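You operate a simulated robot arm through the tools that you are given. There is no shell and no other tool.

Carry out the task below with a simulated robot arm. There is one attempt and no reset: what you move stays moved.

## Task
Clear up the leak: bottle into the drain tub, plate wiped dry.
Fine: the cradle ends upright, its latch on hold; wipe with the brown pad and put it back. Set down upright: what you pick out. What is to be rubbed or washed off counts as gone when no trace of it is left.
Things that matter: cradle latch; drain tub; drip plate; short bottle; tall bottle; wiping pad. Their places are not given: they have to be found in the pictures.

Only the result counts: the job must be done as asked and must still hold three seconds after the hand-in. Knocking over, shifting, dropping, spilling or breaking anything else fails it.

## Robot
A 6-joint arm with a fingered hand, fixed in place. Base frame: the origin is at the foot of the arm, x ahead of it, y to its left, z up; the work surface is at about z = 72. Units: cm, rad, N and s.
With the tool pointing down near the work surface it reaches from about 50 to 96 cm from the base axis. Its first joint turns from -2.897 to 2.897 rad. Payload 5 kg.
Tool frame: the origin (TCP) lies between the finger pads and is the grasp point; the fingertips stand 4.3 cm ahead of it; z points along the fingers, y is the line along which they close. The gripper opens to 14.4 cm. The gripper's body begins 5 cm behind the TCP. The gripper is a hand of 5 fingers: y runs from the thumb to the fingers, the wrist lies at [-2.1, -13.3, -23.3] in the tool frame, and closing takes about 1.5 s.
Orientation is that of the tool frame in the base frame, as a unit quaternion [w, x, y, z]. With the fingers straight down and the wrist toward the robot, the tool's x, y and z point along [0, 1, 0], [1, 0, 0] and [0, 0, -1] of the base frame.

## Interface
- The arm moves only by the tool arm_command. Its argument "deltas" is a list of rows, each an object of numbers (a shift or turn left out is 0, a gripper value left out holds the last): "claw": the gripper command, from -1 (shut) to 1 (fully open), values between in proportion; "x", "y", "z": the shift along the base's x, y, z in cm; "rx", "ry", "rz": the turn, a rotation vector about the base's x, y, z in rad. In form: [{"claw": .., "x": .., "y": .., "z": .., "rx": .., "ry": .., "rz": ..}, ...]. A call has 1 to 20 rows; each row shifts and turns the commanded pose from where the row before left it. A row lasts 0.2 s, in which the tool goes at most 5 cm and 0.15 rad; a call with a longer step from one row to the next is refused whole, and so is a gripper value outside its range. Where a pose cannot be reached the arm comes as near as it can. A force on the tool above 90 N (or 10 N above the force at the start of the call, whichever is more), or a blocked arm, ends the call early, and 0.2 s more pass. The fingers move at their own pace (about 7.2 cm/s each) and stop on an object; they squeeze with about 23 N. The grip force told is the motor's: it shows also when the fingers shut on nothing. Time passes only in rows, and 0.2 s behind the last, so rows that do not move let the fingers close. It gives the time, the measured TCP pose, the force on the tool (base axes), the opening and the grip force at its end, in the units of the frame above (readings bear some noise), with the torque about the TCP (base axes, N m) and any sound that the robot's microphone picked up.
- Cameras (640 x 400 px; columns grow to the right, rows downward): "scene" is fixed at [22.16, -49.02, 146.2]; the picture's right is [0.94, -0.34, 0.00], its down [-0.16, -0.44, -0.88] and it looks along [0.30, 0.83, -0.47] (base axes); focal length 356 px, centre (320, 200). "wrist" rides on the gripper at [8.6, -10.8, -16.8] in the tool frame; the picture's right is [-0.80, 0.28, -0.53], its down [-0.54, -0.73, 0.42] and it looks along [-0.27, 0.63, 0.73] (tool axes); focal length 275 px, centre (320, 200).
- capture(camera): a new picture of that camera. It takes no simulated time.
- move_column(by): slides the trunk up (or, below 0, down) by that many cm; the arm rides with it, the base frame stays. It gives what a move gives, with no picture.
- preshape(shape): the hand has 5 fingers and takes this shape, open, in about a second: jaw (thumb against the fingers, like two jaws); tri (thumb and two fingers); tip (a fingertip pinch); poke (one finger out to press); point (the index stretched); flat (the hand flat); cup (the hand cupped); fist (a fist). The gripper value then closes the fingers along that shape, each until it touches; the sizes above hold for jaw. It gives what a move gives, with no picture.
- measure_at(camera, pixels): there is no depth. For up to 12 entries [column, row, z] of the newest picture of that camera ("zoom" is the newest enlarged one), the place [x, y] in the base frame at which the ray of that pixel passes the height z, good to about 0.2 cm, but the place of the scene camera against the robot may be out by one fixed shift of up to 1.2 cm in any direction. It takes no simulated time.
- enlarge(camera, box): a new picture of the part [left, top, right, bottom] of that camera's present view, enlarged. It takes no simulated time.
- hand_in(): hands the job in; it is judged then, once.

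Open the gripper and draw the arm clear of the work before you hand the job in, unless the task says otherwise.

The tools are called after "Emit:" by a JSON object that holds its "method" and its "body". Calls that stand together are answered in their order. arm_command: Moves the arm, as the interface text tells. Its arguments: {"type":"object","properties":{"deltas":{"type":"array","items":{"type":"object","properties":{"claw":{"type":"number"},"x":{"type":"number"},"y":{"type":"number"},"z":{"type":"number"},"rx":{"type":"number"},"ry":{"type":"number"},"rz":{"type":"number"}}}}},"required":["deltas"]} The other tools are called the same way: move_column (by) slides the trunk up or down; preshape (shape) gives the hand a shape; capture (camera) takes a picture; measure_at (camera, pixels) gives the place at which the rays of pixels pass given heights; enlarge (camera, box) takes an enlarged picture of a part of a camera's view; hand_in () hands the job in.

At the start:

```text
t: 0.0
ee_pos: [27.55, 46.18, 106.78]
tcp_rot: [0.0, 0.707, 0.707, 0.0]
contact_force: [0.0, -0.4, 0.2]
torque: [-0.02, 0.0, 0.0]
width: 14.37
grip_force: 0.0
shape: jaw
trunk travel left (down, up): [-37.5, 21.5]
```

scene: 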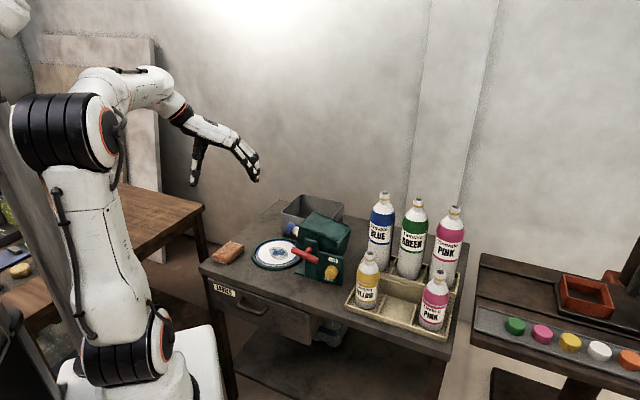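
wrist: 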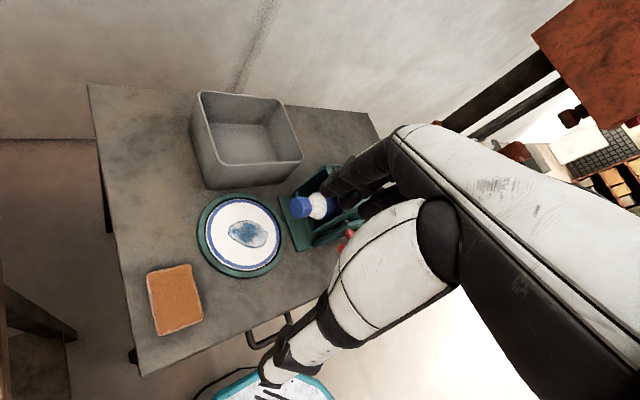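

The scene shows a workbench with a pad at (228,252), a plate at (276,254), a green cradle with a bottle at (320,250), and a grey tub at (310,210). I'll enlarge these to see the details.

Emit:
{"method": "enlarge", "body": {"camera": "scene", "box": [200, 180, 360, 300]}}

Emit:
{"method": "enlarge", "body": {"camera": "wrist", "box": [130, 80, 410, 350]}}

Emit:
{"method": "enlarge", "body": {"camera": "scene", "box": [330, 180, 480, 340]}}

```text
3.33 times, centred on (280, 240) of scene
```

zoom: 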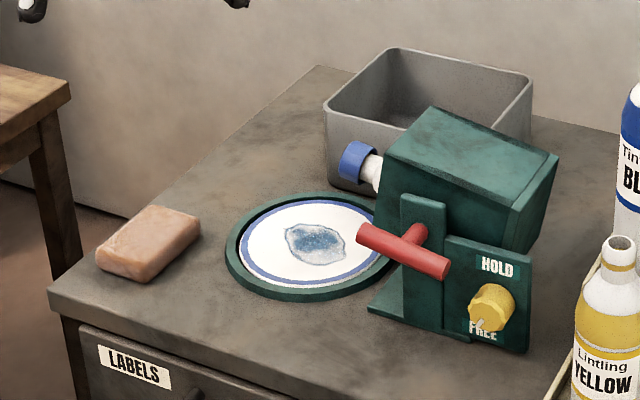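

```text
1.48 times, centred on (270, 215) of wrist
```

zoom: 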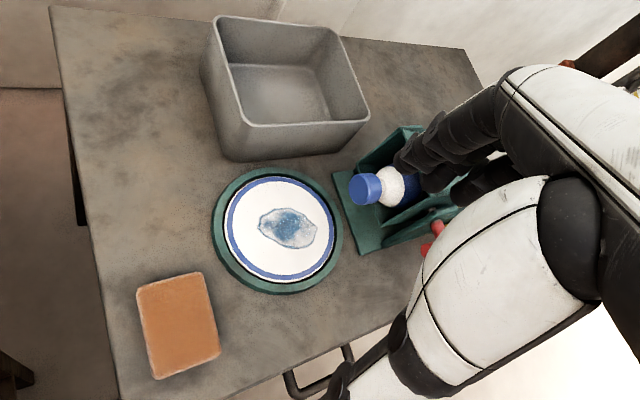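

```text
2.50 times, centred on (405, 260) of scene
```

zoom: 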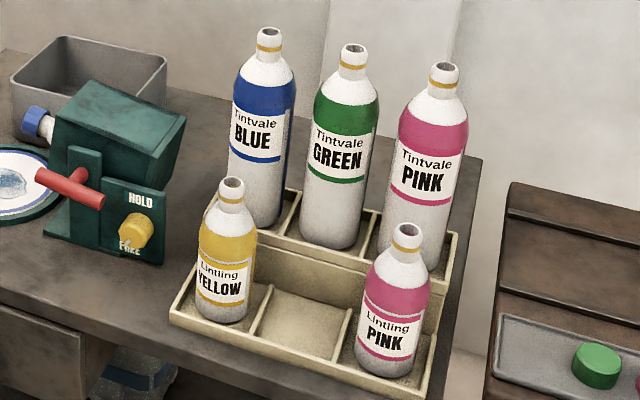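

The bottle in the cradle has a blue cap and is tipped over the plate; the latch pointer appears to be at FREE. I'll measure key points from both cameras at table height to locate everything.

Emit:
{"method": "capture", "body": {"camera": "wrist"}}

Emit:
{"method": "measure_at", "body": {"camera": "wrist", "pixels": [[146, 273, 74], [189, 264, 74], [204, 317, 74], [157, 335, 74], [240, 234, 73], [197, 91, 82], [281, 104, 82], [302, 158, 82], [222, 166, 82], [205, 188, 72], [316, 206, 85], [279, 199, 72]]}}

Emit:
{"method": "enlarge", "body": {"camera": "wrist", "box": [270, 120, 430, 270]}}

Emit:
{"method": "measure_at", "body": {"camera": "scene", "pixels": [[275, 254, 73], [228, 248, 75], [318, 281, 72], [298, 195, 82], [332, 276, 76], [333, 259, 80], [370, 295, 74], [435, 320, 74], [350, 300, 72], [440, 340, 72]]}}

```text
taken
```

wrist: 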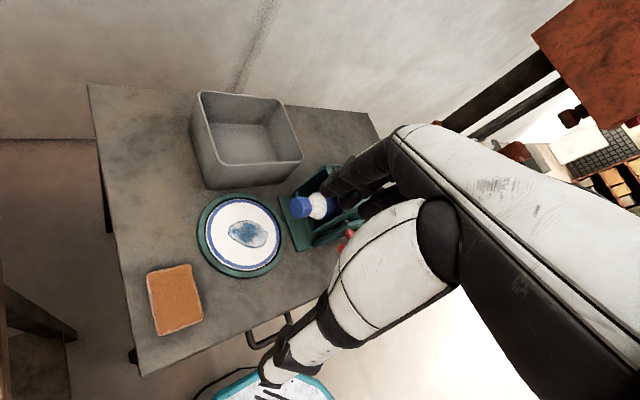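

```text
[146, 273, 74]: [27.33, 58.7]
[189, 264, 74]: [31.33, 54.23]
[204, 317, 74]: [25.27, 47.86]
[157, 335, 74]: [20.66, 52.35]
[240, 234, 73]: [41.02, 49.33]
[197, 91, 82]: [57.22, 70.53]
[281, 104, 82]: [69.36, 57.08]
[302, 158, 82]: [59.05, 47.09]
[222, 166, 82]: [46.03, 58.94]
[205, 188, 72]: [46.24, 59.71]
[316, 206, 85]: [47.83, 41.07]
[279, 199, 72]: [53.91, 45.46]
```

```text
2.67 times, centred on (350, 195) of wrist
```

zoom: 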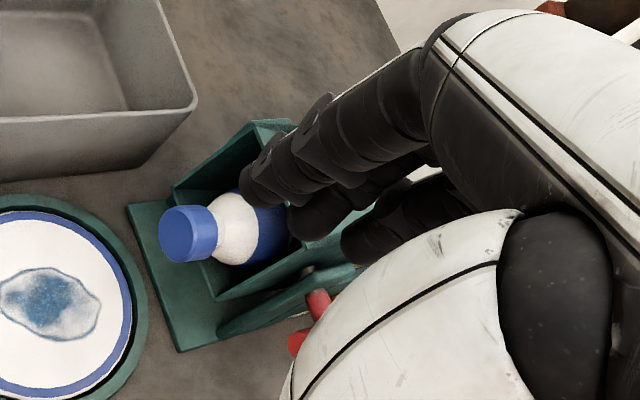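

```text
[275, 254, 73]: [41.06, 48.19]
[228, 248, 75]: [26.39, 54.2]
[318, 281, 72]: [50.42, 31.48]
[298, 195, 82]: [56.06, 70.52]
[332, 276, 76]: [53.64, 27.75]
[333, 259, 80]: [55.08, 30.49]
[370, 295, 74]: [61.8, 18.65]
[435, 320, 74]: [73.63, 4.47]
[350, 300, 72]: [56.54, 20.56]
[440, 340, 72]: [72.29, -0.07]
```

I'll zoom more on the latch and the cradle front to see the pointer and the handle.

Emit:
{"method": "enlarge", "body": {"camera": "scene", "box": [285, 215, 355, 290]}}

Emit:
{"method": "enlarge", "body": {"camera": "scene", "box": [305, 240, 345, 272]}}

Emit:
{"method": "enlarge", "body": {"camera": "scene", "box": [300, 310, 360, 360]}}

```text
5.33 times, centred on (320, 252) of scene
```

zoom: 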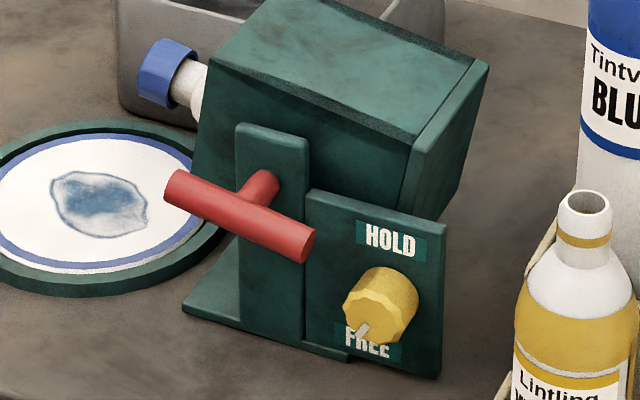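

```text
12.50 times, centred on (325, 256) of scene
```

zoom: 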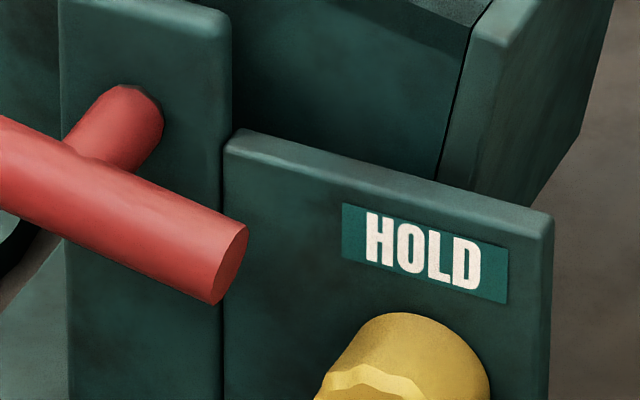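

```text
8.00 times, centred on (330, 335) of scene
```

zoom: 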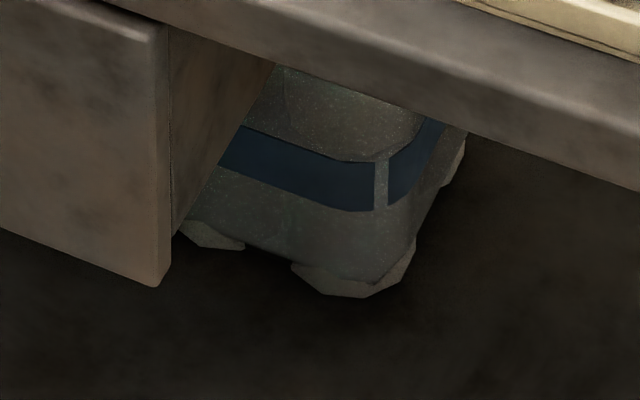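

The latch pointer is at FREE (zoom (365,328)), the red T-handle is on the pivot facing the robot side. I'll swing the hand to the front side of the cradle, high up, turned 45° about z, to look at it with the wrist camera.

Emit:
{"method": "arm_command", "body": {"deltas": [{"x": 1.5, "y": -2.4, "rz": 0.0785}, {"x": 1.5, "y": -2.4, "rz": 0.0785}, {"x": 1.5, "y": -2.4, "rz": 0.0785}, {"x": 1.5, "y": -2.4, "rz": 0.0785}, {"x": 1.5, "y": -2.4, "rz": 0.0785}, {"x": 1.5, "y": -2.4, "rz": 0.0785}, {"x": 1.5, "y": -2.4, "rz": 0.0785}, {"x": 1.5, "y": -2.4, "rz": 0.0785}, {"x": 1.5, "y": -2.4, "rz": 0.0785}, {"x": 1.5, "y": -2.4, "rz": 0.0785}, {}, {}]}}

Emit:
{"method": "capture", "body": {"camera": "wrist"}}

Emit:
{"method": "capture", "body": {"camera": "scene"}}

```text
t: 2.6
ee_pos: [42.58, 22.1, 106.78]
tcp_rot: [0.0, 0.383, 0.924, 0.0]
contact_force: [0.7, 0.0, 0.1]
torque: [0.01, 0.02, -0.03]
width: 14.38
grip_force: 0.1
shape: jaw
trunk travel left (down, up): [-37.5, 21.5]
```

```text
taken
```

wrist: 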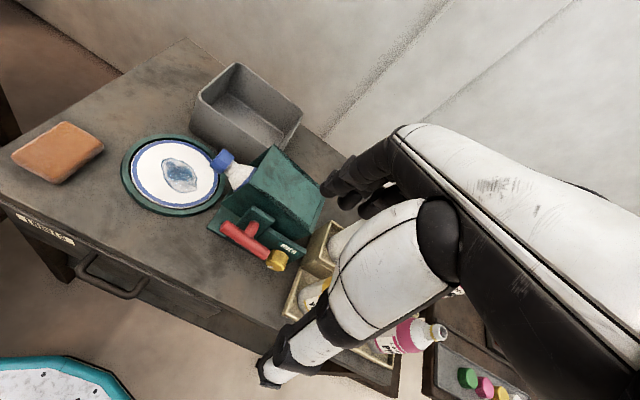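

```text
taken
```

scene: 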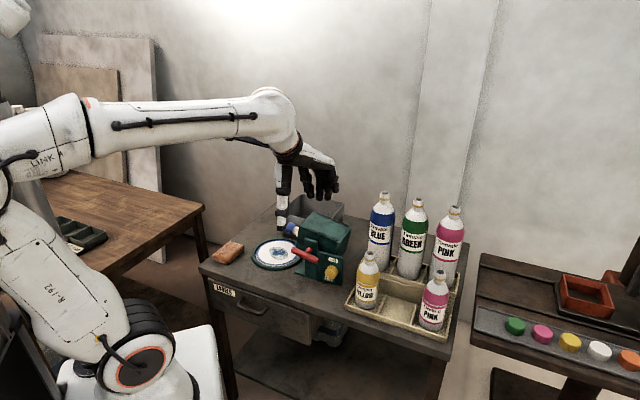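

Good view: cradle at (265,215), plate at (180,175), pad at (58,152), tub at (245,105). I'll zoom in and measure points at plausible heights.

Emit:
{"method": "enlarge", "body": {"camera": "wrist", "box": [190, 130, 340, 280]}}

Emit:
{"method": "measure_at", "body": {"camera": "wrist", "pixels": [[180, 175, 73], [28, 151, 74], [64, 122, 74], [104, 150, 74], [58, 184, 74], [198, 95, 82], [238, 63, 82], [302, 113, 82], [263, 152, 82], [190, 133, 72], [222, 161, 84], [222, 161, 88]]}}

Emit:
{"method": "measure_at", "body": {"camera": "scene", "pixels": [[275, 253, 73], [291, 229, 84], [291, 229, 88], [283, 212, 82], [299, 195, 82], [342, 202, 82]]}}

```text
2.67 times, centred on (265, 205) of wrist
```

zoom: 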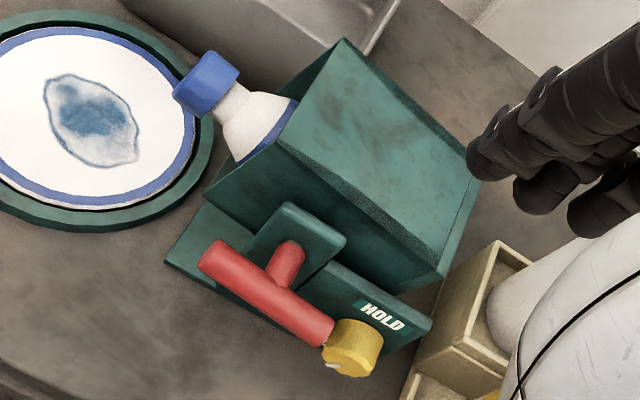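

```text
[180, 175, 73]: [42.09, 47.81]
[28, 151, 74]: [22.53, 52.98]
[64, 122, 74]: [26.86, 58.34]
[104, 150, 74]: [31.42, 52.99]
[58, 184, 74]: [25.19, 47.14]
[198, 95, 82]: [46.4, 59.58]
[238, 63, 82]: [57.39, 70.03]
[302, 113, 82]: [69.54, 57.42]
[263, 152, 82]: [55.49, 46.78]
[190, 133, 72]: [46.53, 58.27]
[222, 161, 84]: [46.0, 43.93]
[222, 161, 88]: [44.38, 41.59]
```

```text
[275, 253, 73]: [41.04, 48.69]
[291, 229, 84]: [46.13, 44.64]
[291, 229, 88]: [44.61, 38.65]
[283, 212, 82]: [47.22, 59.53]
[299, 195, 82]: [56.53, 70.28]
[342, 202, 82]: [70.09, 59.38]
```

I'll bring the camera closer to the front of the cradle: lower the hand by ~17 cm while closing the fingers and staying in front of the cradle and right of the handle.

Emit:
{"method": "arm_command", "body": {"deltas": [{"claw": -0.6, "x": 0.5, "y": -0.5, "z": -2}, {"x": 0.5, "y": -0.5, "z": -2}, {"x": 0.5, "y": -0.5, "z": -2}, {"x": 0.5, "y": -0.5, "z": -2}, {"x": 0.5, "y": -0.5, "z": -2}, {"x": 0.5, "y": -0.5, "z": -2}, {"x": 0.5, "y": -0.5, "z": -2}, {"x": 0.5, "y": -0.4, "z": -2}, {"x": 0.5, "y": 0, "z": -1}]}}

Emit:
{"method": "capture", "body": {"camera": "wrist"}}

Emit:
{"method": "capture", "body": {"camera": "scene"}}

```text
t: 4.6
ee_pos: [47.02, 18.09, 89.68]
tcp_rot: [0.0, 0.383, 0.924, 0.0]
contact_force: [-0.8, -0.3, 0.0]
torque: [0.01, 0.01, 0.0]
width: 2.91
grip_force: 0.0
shape: jaw
trunk travel left (down, up): [-37.5, 21.5]
```

```text
taken
```

wrist: 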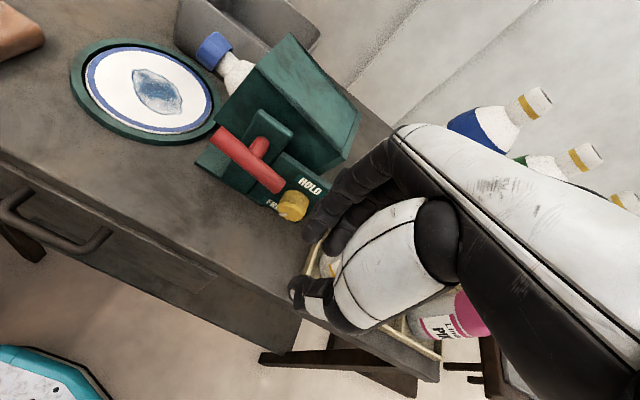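

```text
taken
```

scene: 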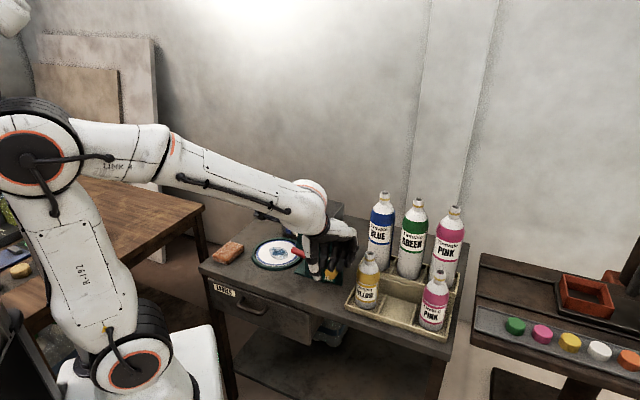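

The cradle front is now visible around (260,160) in the wrist picture. I'll zoom in on it.

Emit:
{"method": "enlarge", "body": {"camera": "wrist", "box": [190, 20, 370, 230]}}

Emit:
{"method": "enlarge", "body": {"camera": "wrist", "box": [200, 110, 330, 230]}}

```text
1.90 times, centred on (280, 125) of wrist
```

zoom: 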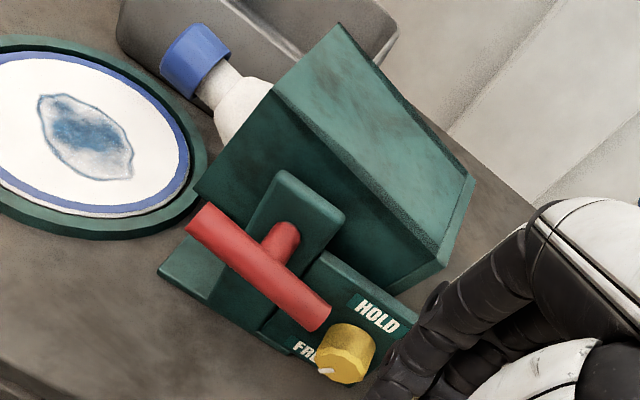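

```text
3.33 times, centred on (265, 170) of wrist
```

zoom: 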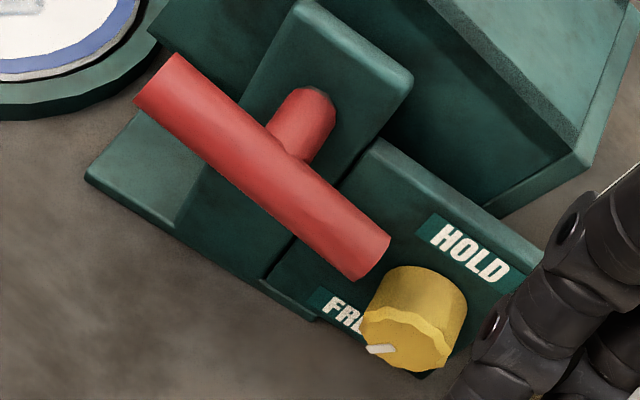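

The T-handle's left end is slightly higher than the right, and the knob's white pointer is at FREE. Before planning contact I'll retreat a bit and look at the hand's finger geometry (jaw and poke shapes) in the scene camera.

Emit:
{"method": "enlarge", "body": {"camera": "scene", "box": [270, 170, 390, 300]}}

Emit:
{"method": "arm_command", "body": {"deltas": [{"claw": 1, "x": -1, "y": 1, "z": 3}, {"x": -1, "y": 1, "z": 3}, {"x": -1, "y": 1, "z": 3}, {"x": -1, "y": 1, "z": 3}, {"x": -1, "y": 1, "z": 3}, {"rz": -0.131}, {"rz": -0.131}, {"rz": -0.131}, {"rz": -0.131}, {"rz": -0.131}, {"rz": -0.131}, {"rz": -0.131}, {"rz": -0.131}, {"rz": -0.131}, {"rz": -0.131}, {"rz": -0.131}, {"rz": -0.131}]}}

Emit:
{"method": "preshape", "body": {"shape": "poke"}}

Emit:
{"method": "enlarge", "body": {"camera": "scene", "box": [220, 120, 380, 290]}}

Emit:
{"method": "capture", "body": {"camera": "wrist"}}

```text
3.08 times, centred on (330, 235) of scene
```

zoom: 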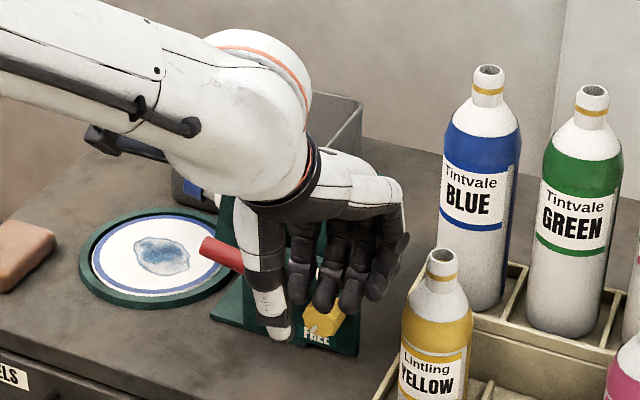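

```text
t: 8.2
ee_pos: [42.16, 23.33, 104.72]
tcp_rot: [0.0, 0.925, 0.381, 0.001]
contact_force: [-0.1, -0.1, 0.7]
torque: [0.01, 0.03, 0.0]
width: 14.38
grip_force: 0.2
shape: jaw
trunk travel left (down, up): [-37.5, 21.5]
```

```text
t: 9.1
ee_pos: [42.03, 23.32, 104.7]
tcp_rot: [0.0, 0.924, 0.383, 0.0]
contact_force: [0.4, -0.2, 0.3]
torque: [-0.04, 0.01, -0.01]
width: 0.01
grip_force: 0.1
shape: poke
trunk travel left (down, up): [-37.5, 21.5]
```

```text
2.35 times, centred on (300, 205) of scene
```

zoom: 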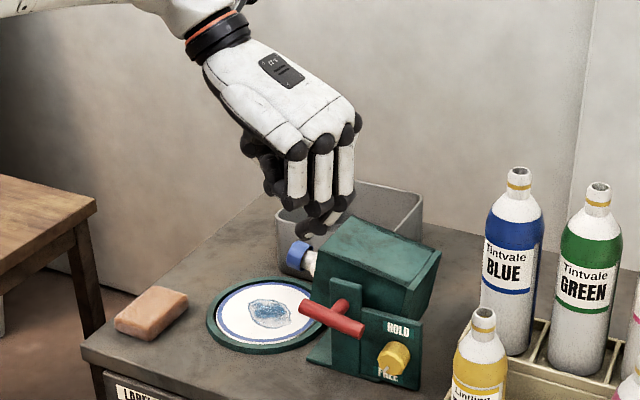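

```text
taken
```

wrist: 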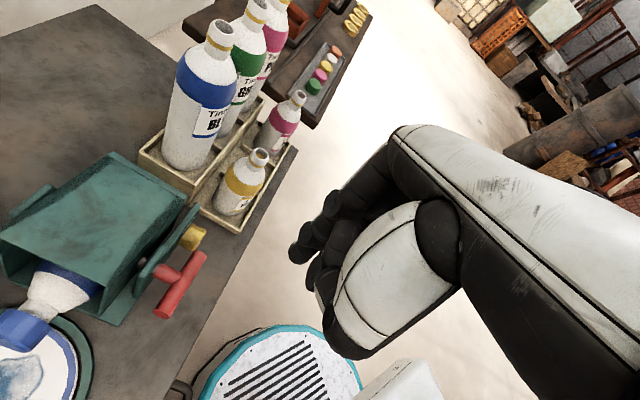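

This view shows the cradle from the other side. I'll enlarge the wrist view on the cradle and see where the poke finger is.

Emit:
{"method": "enlarge", "body": {"camera": "wrist", "box": [0, 130, 220, 360]}}

Emit:
{"method": "enlarge", "body": {"camera": "wrist", "box": [280, 140, 480, 370]}}

Emit:
{"method": "enlarge", "body": {"camera": "scene", "box": [265, 150, 330, 230]}}

```text
1.74 times, centred on (110, 245) of wrist
```

zoom: 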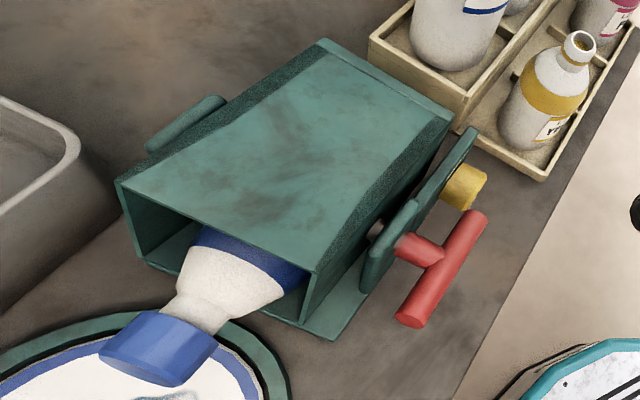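

```text
1.74 times, centred on (380, 255) of wrist
```

zoom: 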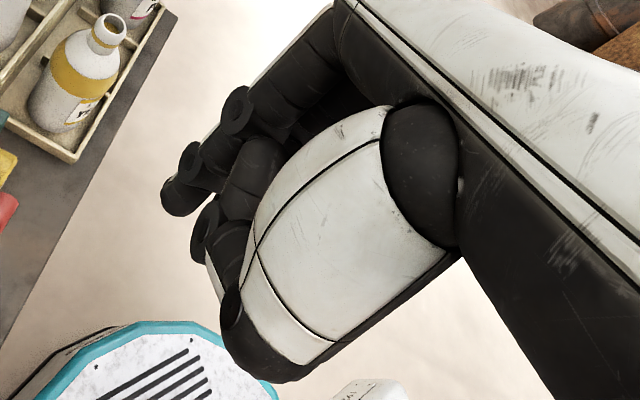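

```text
5.00 times, centred on (298, 190) of scene
```

zoom: 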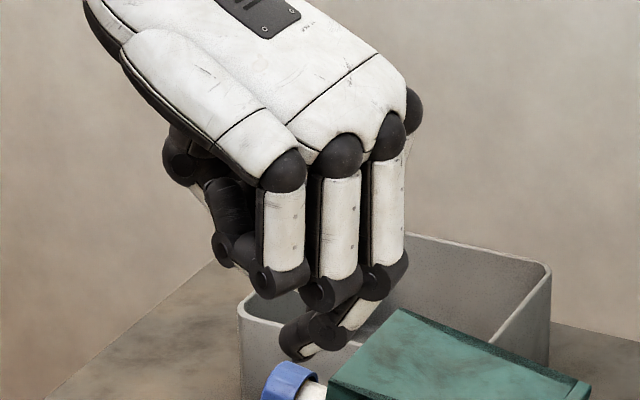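

In poke shape the extended fingertip lies about 4 cm ahead of the TCP on its axis, with the other fingers on the front side. I triangulated the T-bar from (7.7,53.8,85.4) to (15.9,53.8,81.9) in table axes (u,v,z), so I move the fingertip above its right end.

Emit:
{"method": "arm_command", "body": {"deltas": [{"x": 1.35, "y": 0.79, "z": -1}, {"x": 1.35, "y": 0.79, "z": -2}, {"x": 1.35, "y": 0.79, "z": -2}, {"x": 1.35, "y": 0.79, "z": -2}, {"x": 1.35, "y": 0.79, "z": -2}, {"z": -2}, {"z": -2}, {"z": -1.7}, {}]}}

Emit:
{"method": "enlarge", "body": {"camera": "scene", "box": [260, 170, 380, 290]}}

Emit:
{"method": "capture", "body": {"camera": "wrist"}}

```text
t: 11.1
ee_pos: [48.91, 27.21, 89.96]
tcp_rot: [0.0, 0.924, 0.382, 0.0]
contact_force: [0.1, -0.2, -0.4]
torque: [0.02, 0.01, 0.0]
width: 0.0
grip_force: 0.0
shape: poke
trunk travel left (down, up): [-37.5, 21.5]
```

```text
3.33 times, centred on (320, 230) of scene
```

zoom: 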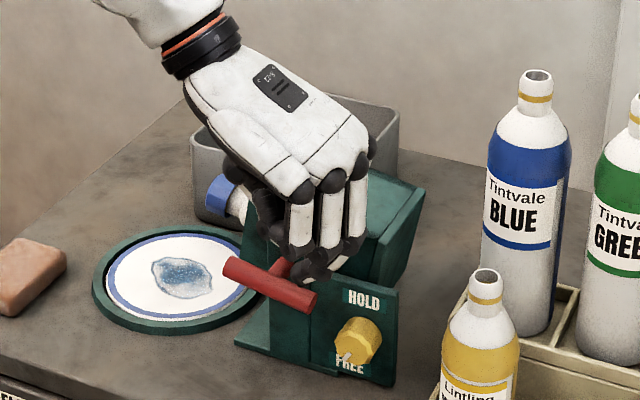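

```text
taken
```

wrist: 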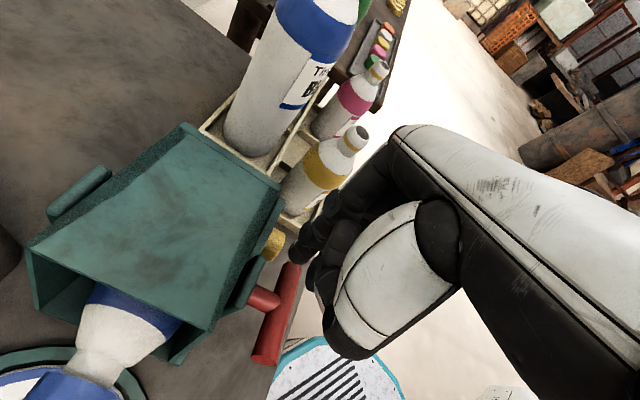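

I'll enlarge both to check the fingertip relative to the bar's right end.

Emit:
{"method": "enlarge", "body": {"camera": "wrist", "box": [230, 180, 350, 370]}}

Emit:
{"method": "enlarge", "body": {"camera": "scene", "box": [295, 215, 345, 280]}}

```text
2.11 times, centred on (290, 275) of wrist
```

zoom: 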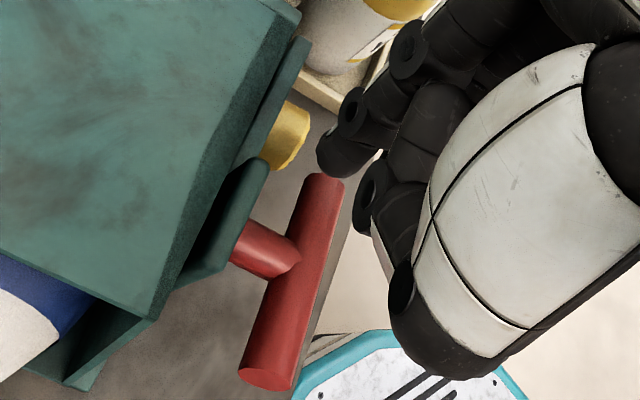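

```text
6.15 times, centred on (320, 248) of scene
```

zoom: 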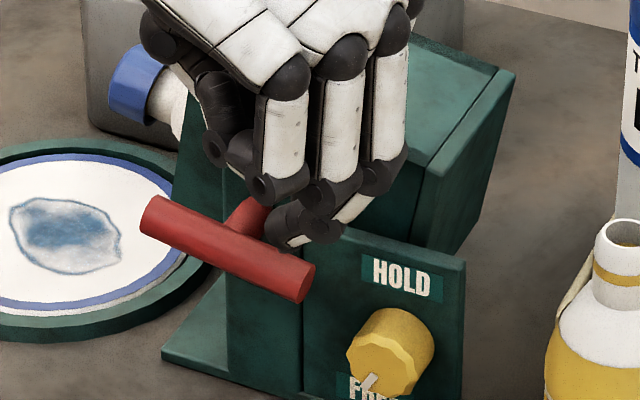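

The fingertip sits right above the bar's right end, at z≈85.7. I'll shift 0.7 cm to the front to stay off the knob, then press down slowly while watching the force.

Emit:
{"method": "arm_command", "body": {"deltas": [{"x": -0.5, "y": -0.5}, {"z": -0.6}, {"z": -0.6}, {"z": -0.6}, {"z": -0.6}, {"z": -0.6}, {"z": -0.5}]}}

Emit:
{"method": "enlarge", "body": {"camera": "scene", "box": [270, 200, 360, 290]}}

```text
t: 12.7
ee_pos: [48.28, 26.66, 86.5]
tcp_rot: [0.0, 0.924, 0.382, 0.0]
contact_force: [-0.4, 0.3, -0.5]
torque: [-0.01, 0.03, -0.01]
width: 0.01
grip_force: 0.1
shape: poke
trunk travel left (down, up): [-37.5, 21.5]
```

```text
4.44 times, centred on (315, 245) of scene
```

zoom: 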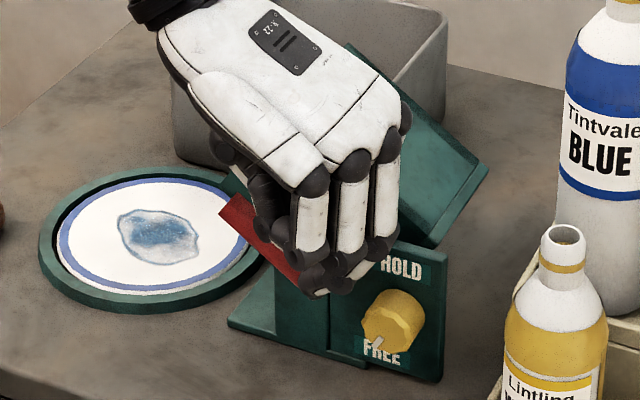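

The bar and box have begun to turn clockwise with almost no force. I continue pressing down and then leftward (toward -u) along the arc.

Emit:
{"method": "arm_command", "body": {"deltas": [{"z": -0.6}, {"z": -0.6}, {"z": -0.6, "x": -0.1, "y": 0.1}, {"z": -0.4, "x": -0.2, "y": 0.2}, {"z": -0.3, "x": -0.25, "y": 0.25}, {}]}}

Emit:
{"method": "enlarge", "body": {"camera": "scene", "box": [270, 200, 360, 290]}}

Emit:
{"method": "capture", "body": {"camera": "wrist"}}

```text
t: 14.1
ee_pos: [48.18, 26.95, 84.71]
tcp_rot: [0.0, 0.924, 0.382, 0.007]
contact_force: [26.7, -36.5, 66.3]
torque: [1.68, 0.82, 0.0]
width: 0.0
grip_force: 0.0
shape: poke
trunk travel left (down, up): [-37.5, 21.5]
```

```text
4.44 times, centred on (315, 245) of scene
```

zoom: 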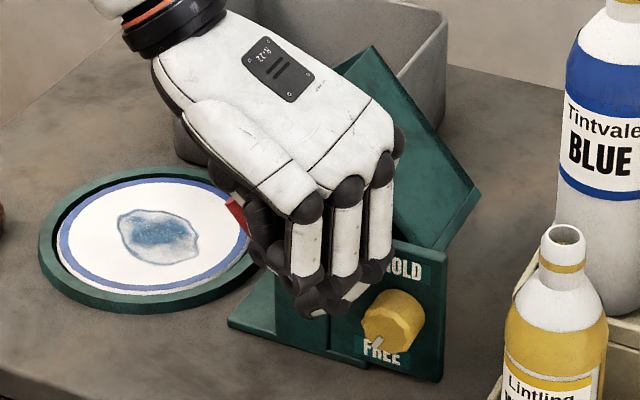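

```text
taken
```

wrist: 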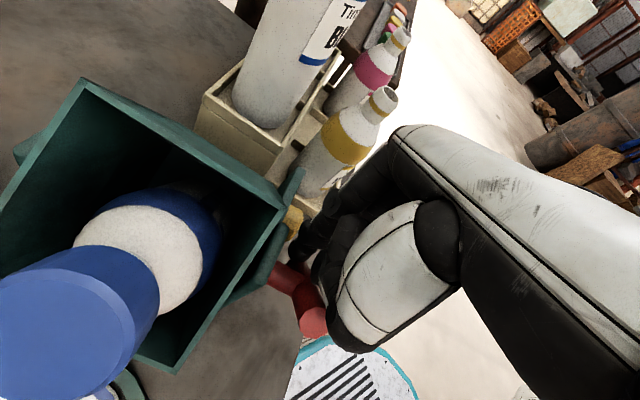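

Force rose to ~80 N: the rising left end of the bar is probably touching the curled fingers or thumb. I look closer before continuing.

Emit:
{"method": "enlarge", "body": {"camera": "wrist", "box": [220, 180, 400, 370]}}

Emit:
{"method": "enlarge", "body": {"camera": "scene", "box": [290, 220, 345, 280]}}

```text
2.11 times, centred on (310, 275) of wrist
```

zoom: 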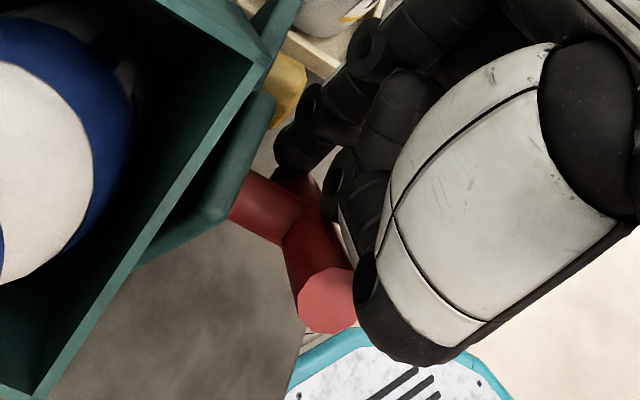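

```text
6.67 times, centred on (318, 250) of scene
```

zoom: 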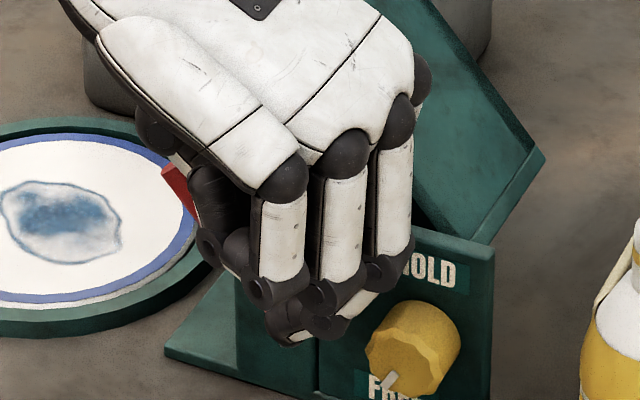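

The bar stands at ~55° now, but its rising left end has met the tucked thumb. I'll back off upward and see whether the cradle stays where it is; if so, I'll finish by pushing the raised end to the right from its left side.

Emit:
{"method": "arm_command", "body": {"deltas": [{"z": 0.5, "x": 0.2, "y": -0.2}, {"z": 0.8, "x": 0.2, "y": -0.2}, {"z": 1}, {"z": 1.5}, {"z": 2}, {"z": 2}, {"z": 2}]}}

Emit:
{"method": "enlarge", "body": {"camera": "scene", "box": [270, 190, 370, 290]}}

Emit:
{"method": "capture", "body": {"camera": "wrist"}}

```text
t: 15.7
ee_pos: [48.17, 26.97, 93.76]
tcp_rot: [-0.001, 0.924, 0.382, 0.0]
contact_force: [-0.2, 0.6, -0.1]
torque: [-0.02, -0.03, -0.02]
width: 0.01
grip_force: 0.0
shape: poke
trunk travel left (down, up): [-37.5, 21.5]
```

```text
4.00 times, centred on (320, 240) of scene
```

zoom: 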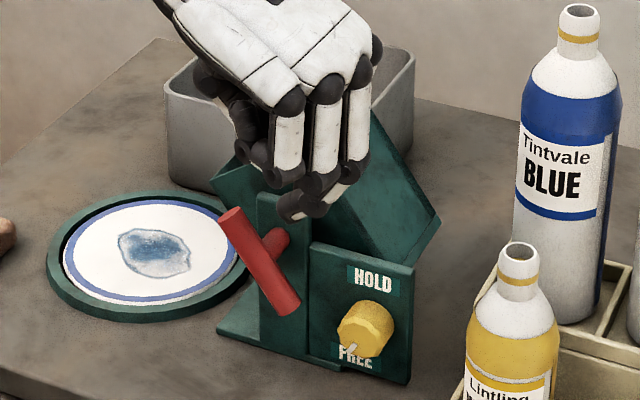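

```text
taken
```

wrist: 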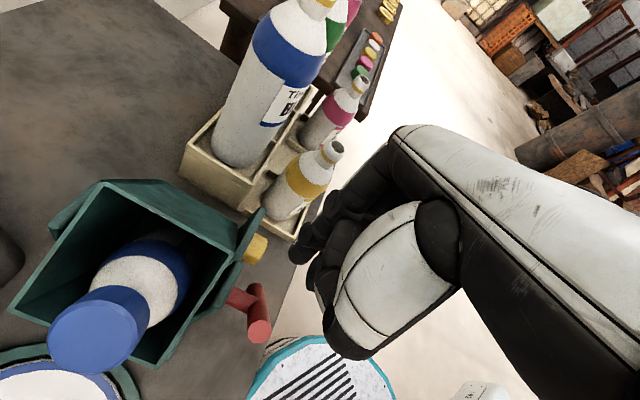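

The cradle stays put by itself. The bar's upper end is now near scene (298,244) and wrist (258,330). I'll measure it for the next push.

Emit:
{"method": "enlarge", "body": {"camera": "wrist", "box": [200, 240, 320, 360]}}

Emit:
{"method": "measure_at", "body": {"camera": "wrist", "pixels": [[258, 330, 86], [258, 330, 87], [258, 330, 88]]}}

Emit:
{"method": "measure_at", "body": {"camera": "scene", "pixels": [[298, 244, 86], [298, 244, 87], [298, 244, 88], [312, 265, 80], [312, 265, 79]]}}

```text
3.33 times, centred on (260, 300) of wrist
```

zoom: 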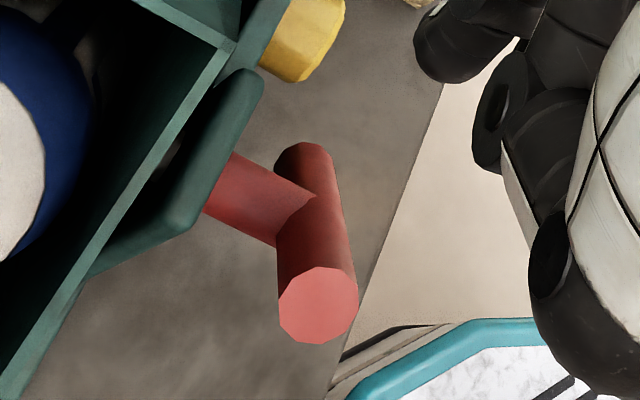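

```text
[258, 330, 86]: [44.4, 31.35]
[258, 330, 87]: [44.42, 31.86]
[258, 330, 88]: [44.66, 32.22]
```

```text
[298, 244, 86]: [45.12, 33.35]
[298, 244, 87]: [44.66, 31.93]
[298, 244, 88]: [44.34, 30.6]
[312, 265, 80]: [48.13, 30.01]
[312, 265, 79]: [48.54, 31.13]
```

The bar's upper end is at about (u 8.9, v 53.9, z 87), pivot near (11.8, 83.6). I'll go up, tilt the hand ~34° so the poke finger stands vertical with the palm to the left, and come down left of the bar's upper end.

Emit:
{"method": "arm_command", "body": {"deltas": [{"z": 2.5}, {"z": 2}, {"x": -1.3, "y": 1.4, "rx": -0.0849, "ry": -0.0849}, {"x": -1.6, "y": 1.6, "rx": -0.0849, "ry": -0.0849}, {"x": -1.6, "y": 1.6, "rx": -0.0849, "ry": -0.0849}, {"x": -1.6, "y": 1.6, "rx": -0.0849, "ry": -0.0849}, {"x": -1.6, "y": 1.7, "rx": -0.0849, "ry": -0.0849}, {}, {}]}}

Emit:
{"method": "capture", "body": {"camera": "scene"}}

Emit:
{"method": "capture", "body": {"camera": "wrist"}}

```text
t: 17.7
ee_pos: [40.45, 34.86, 98.3]
tcp_rot: [0.272, 0.883, 0.365, 0.113]
contact_force: [-0.9, -0.3, -0.8]
torque: [0.01, 0.01, 0.02]
width: 0.0
grip_force: 0.1
shape: poke
trunk travel left (down, up): [-37.5, 21.5]
```

```text
taken
```

scene: 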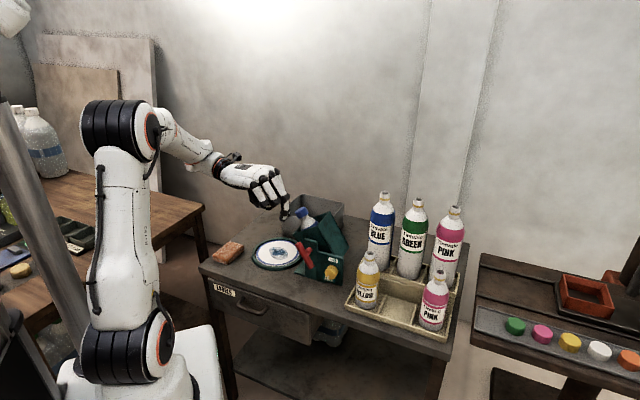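

```text
taken
```

wrist: 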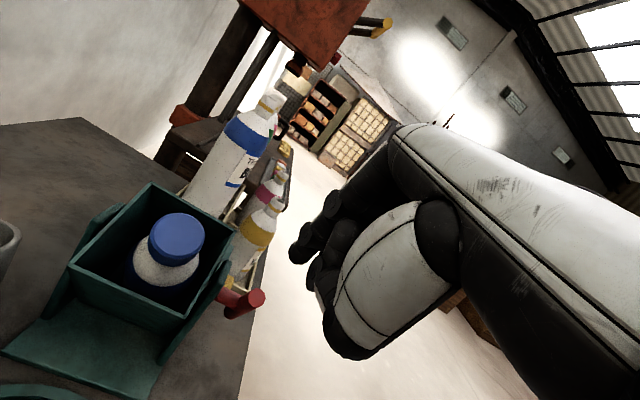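

The tilted pose is reached. The bar end is at wrist (255,298). I descend left of the bar end.

Emit:
{"method": "arm_command", "body": {"deltas": [{"z": -2}, {"z": -2}, {"z": -2}, {"z": -1.5}, {"z": -1}, {"z": -0.65}, {}]}}

Emit:
{"method": "enlarge", "body": {"camera": "scene", "box": [250, 180, 370, 300]}}

Emit:
{"method": "enlarge", "body": {"camera": "wrist", "box": [180, 180, 380, 370]}}

```text
t: 19.3
ee_pos: [40.53, 34.91, 89.18]
tcp_rot: [0.273, 0.883, 0.366, 0.113]
contact_force: [-0.3, 0.4, 0.3]
torque: [0.04, 0.02, -0.02]
width: 0.0
grip_force: 0.0
shape: poke
trunk travel left (down, up): [-37.5, 21.5]
```

```text
3.33 times, centred on (310, 240) of scene
```

zoom: 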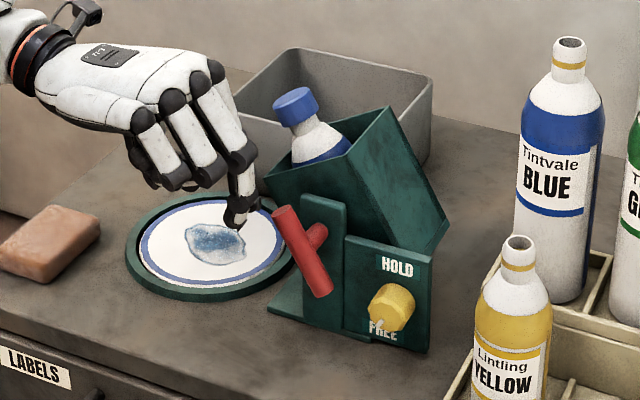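

```text
2.11 times, centred on (280, 275) of wrist
```

zoom: 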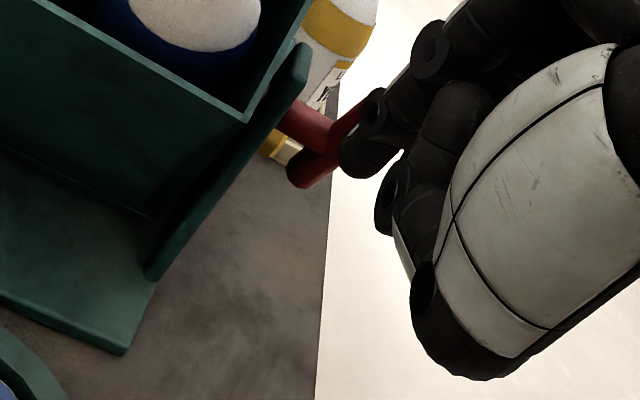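

The fingertip is just left of the bar's upper end (scene zoom (237,225) vs bar (283,215)). Now I push right (+u) in small steps.

Emit:
{"method": "arm_command", "body": {"deltas": [{"x": 0.354, "y": -0.354}, {"x": 0.354, "y": -0.354}, {"x": 0.354, "y": -0.354}, {"x": 0.354, "y": -0.354}, {"x": 0.354, "y": -0.354}, {"x": 0.354, "y": -0.354}, {}]}}

Emit:
{"method": "enlarge", "body": {"camera": "scene", "box": [250, 180, 370, 300]}}

```text
t: 20.9
ee_pos: [42.73, 32.7, 89.18]
tcp_rot: [0.272, 0.883, 0.365, 0.114]
contact_force: [-0.3, 0.2, -0.4]
torque: [0.03, 0.02, 0.0]
width: 0.03
grip_force: 0.0
shape: poke
trunk travel left (down, up): [-37.5, 21.5]
```

```text
3.33 times, centred on (310, 240) of scene
```

zoom: 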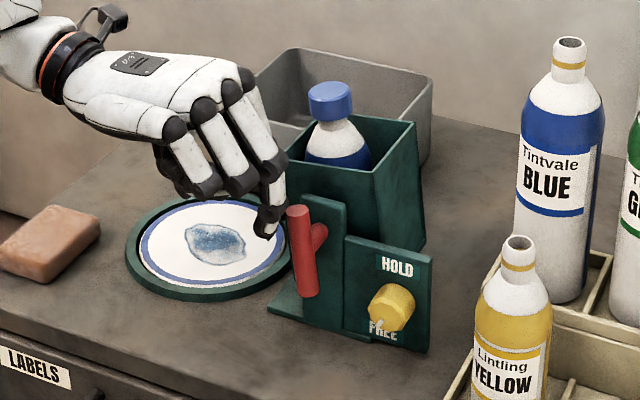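

The bar turns easily and is now close to vertical. I keep pushing right to find the upright stop.

Emit:
{"method": "arm_command", "body": {"deltas": [{"x": 0.25, "y": -0.25}, {"x": 0.25, "y": -0.25}, {"x": 0.25, "y": -0.25}, {}]}}

Emit:
{"method": "enlarge", "body": {"camera": "scene", "box": [250, 180, 370, 300]}}

```text
t: 21.9
ee_pos: [43.26, 32.21, 89.22]
tcp_rot: [0.271, 0.883, 0.366, 0.114]
contact_force: [-4.5, 11.2, 3.1]
torque: [0.3, 0.1, 0.2]
width: 0.02
grip_force: 0.1
shape: poke
trunk travel left (down, up): [-37.5, 21.5]
```

```text
3.33 times, centred on (310, 240) of scene
```

zoom: 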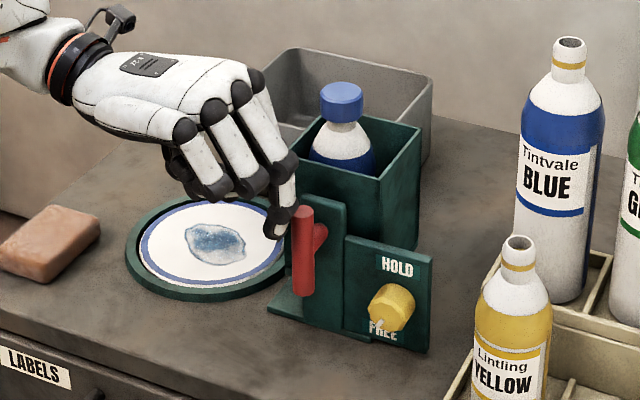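

The bar is vertical and an 11 N reaction in -u shows a stop; I add one small push to confirm it's seated, then draw off to the left.

Emit:
{"method": "arm_command", "body": {"deltas": [{"x": 0.15, "y": -0.15}, {}]}}

Emit:
{"method": "arm_command", "body": {"deltas": [{"x": -0.5, "y": 0.5}, {"x": -0.7, "y": 0.7}, {"x": -1, "y": 1}, {"x": -1, "y": 1, "z": 1}, {"x": -1, "y": 1, "z": 2}, {"z": 3}, {"z": 3}, {"z": 3}]}}

Emit:
{"method": "capture", "body": {"camera": "wrist"}}

Emit:
{"method": "enlarge", "body": {"camera": "scene", "box": [250, 180, 370, 300]}}

```text
t: 22.5
ee_pos: [43.35, 32.02, 89.3]
tcp_rot: [0.272, 0.882, 0.366, 0.115]
contact_force: [-11.4, 24.4, 8.0]
torque: [0.77, 0.17, 0.44]
width: 0.02
grip_force: 0.1
shape: poke
trunk travel left (down, up): [-37.5, 21.5]
```

```text
t: 24.3
ee_pos: [39.28, 36.06, 101.23]
tcp_rot: [0.274, 0.883, 0.364, 0.112]
contact_force: [0.0, 0.1, -0.8]
torque: [0.01, 0.01, -0.01]
width: 0.0
grip_force: 0.0
shape: poke
trunk travel left (down, up): [-37.5, 21.5]
```

```text
taken
```

wrist: 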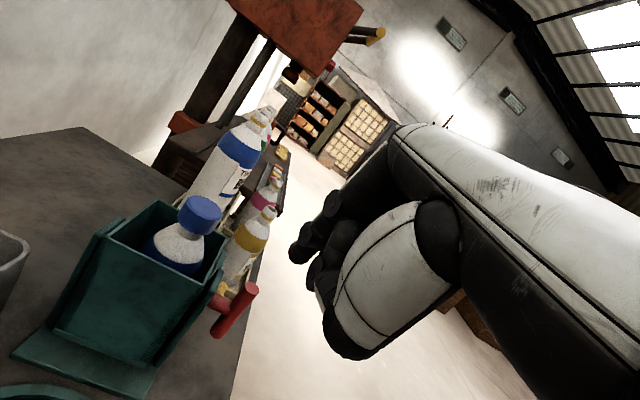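

```text
3.33 times, centred on (310, 240) of scene
```

zoom: 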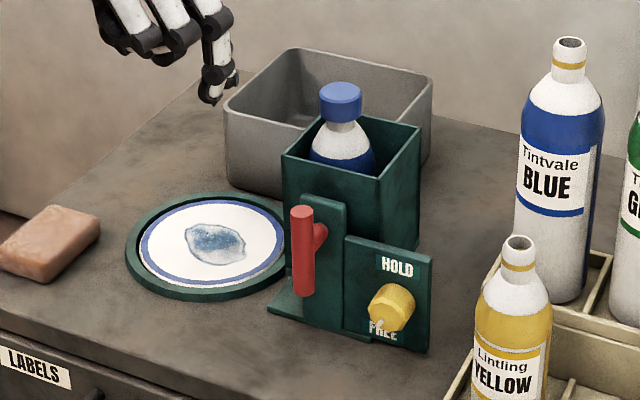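

Cradle is upright and stays. Next the latch: I'll straighten the hand in free space and look at the "tip" pinch shape to use it on the yellow knob.

Emit:
{"method": "arm_command", "body": {"deltas": [{"rx": 0.0849, "ry": 0.0849, "z": 1}, {"rx": 0.0849, "ry": 0.0849, "z": 1}, {"rx": 0.0849, "ry": 0.0849, "z": 1}, {"rx": 0.0849, "ry": 0.0849}, {"rx": 0.0849, "ry": 0.0849}, {}]}}

Emit:
{"method": "preshape", "body": {"shape": "tip"}}

Emit:
{"method": "enlarge", "body": {"camera": "scene", "box": [230, 120, 350, 240]}}

Emit:
{"method": "capture", "body": {"camera": "wrist"}}

```text
t: 25.7
ee_pos: [39.28, 36.0, 104.18]
tcp_rot: [-0.001, 0.924, 0.382, -0.001]
contact_force: [1.1, 0.1, 0.3]
torque: [0.03, 0.03, 0.01]
width: 0.03
grip_force: 0.0
shape: poke
trunk travel left (down, up): [-37.5, 21.5]
```

```text
t: 26.6
ee_pos: [39.29, 36.01, 104.24]
tcp_rot: [0.0, 0.924, 0.382, 0.0]
contact_force: [-0.4, -0.4, -1.0]
torque: [-0.01, 0.02, 0.0]
width: 14.39
grip_force: 0.0
shape: tip
trunk travel left (down, up): [-37.5, 21.5]
```

```text
3.33 times, centred on (290, 180) of scene
```

zoom: 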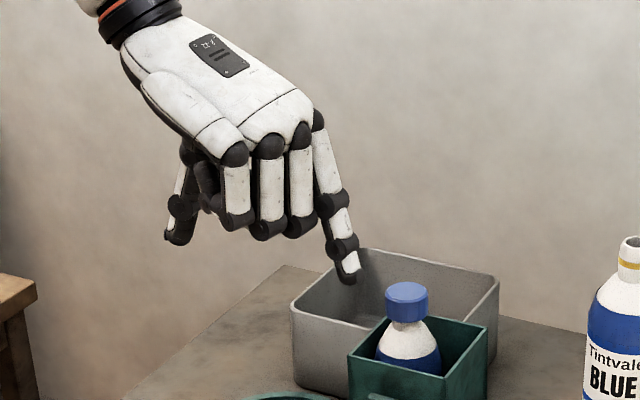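

```text
taken
```

wrist: 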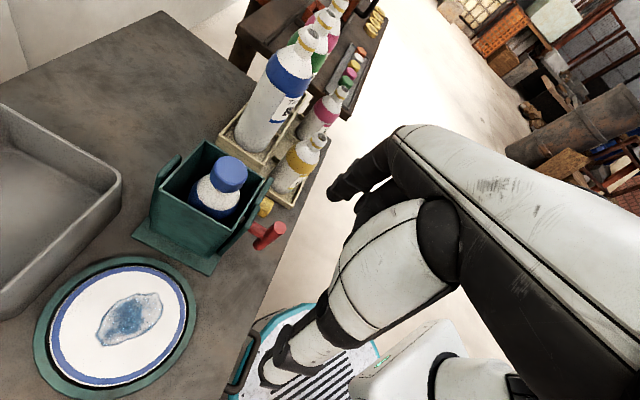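

In tip shape only index and thumb stick out; the other fingers curl in front. I close to about 5 cm to see where the two tips are.

Emit:
{"method": "arm_command", "body": {"deltas": [{"claw": -0.3}, {}, {}, {}, {}]}}

Emit:
{"method": "enlarge", "body": {"camera": "scene", "box": [250, 140, 340, 230]}}

Emit:
{"method": "enlarge", "body": {"camera": "wrist", "box": [230, 150, 430, 360]}}

```text
t: 27.8
ee_pos: [39.33, 36.02, 104.28]
tcp_rot: [0.0, 0.924, 0.382, 0.0]
contact_force: [-0.3, -1.2, -0.3]
torque: [0.01, -0.01, 0.02]
width: 5.14
grip_force: 0.0
shape: tip
trunk travel left (down, up): [-37.5, 21.5]
```

```text
4.44 times, centred on (295, 185) of scene
```

zoom: 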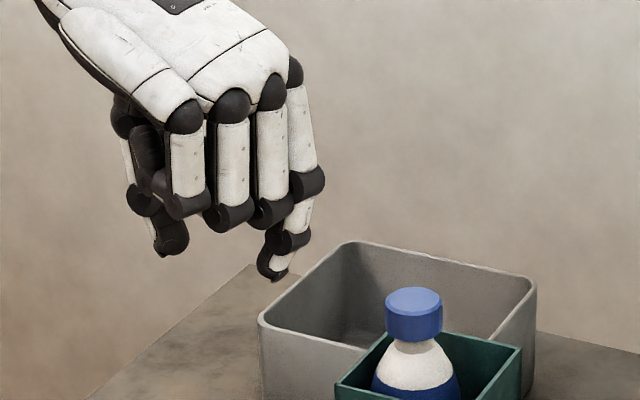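

```text
1.90 times, centred on (330, 255) of wrist
```

zoom: 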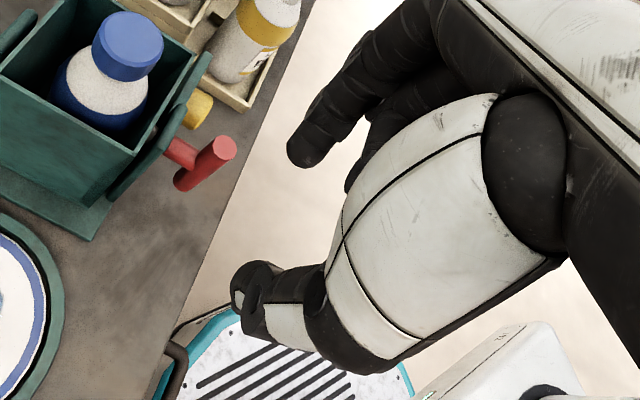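

The two tips sit about 3–4 cm ahead of the TCP, around the x=0 plane. Now I need the knob position precisely; I enlarge the scene view on the knob and measure.

Emit:
{"method": "enlarge", "body": {"camera": "scene", "box": [310, 250, 350, 290]}}

```text
10.00 times, centred on (330, 270) of scene
```

zoom: 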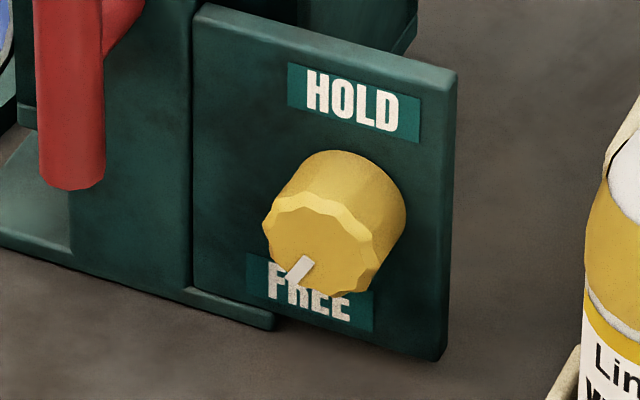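

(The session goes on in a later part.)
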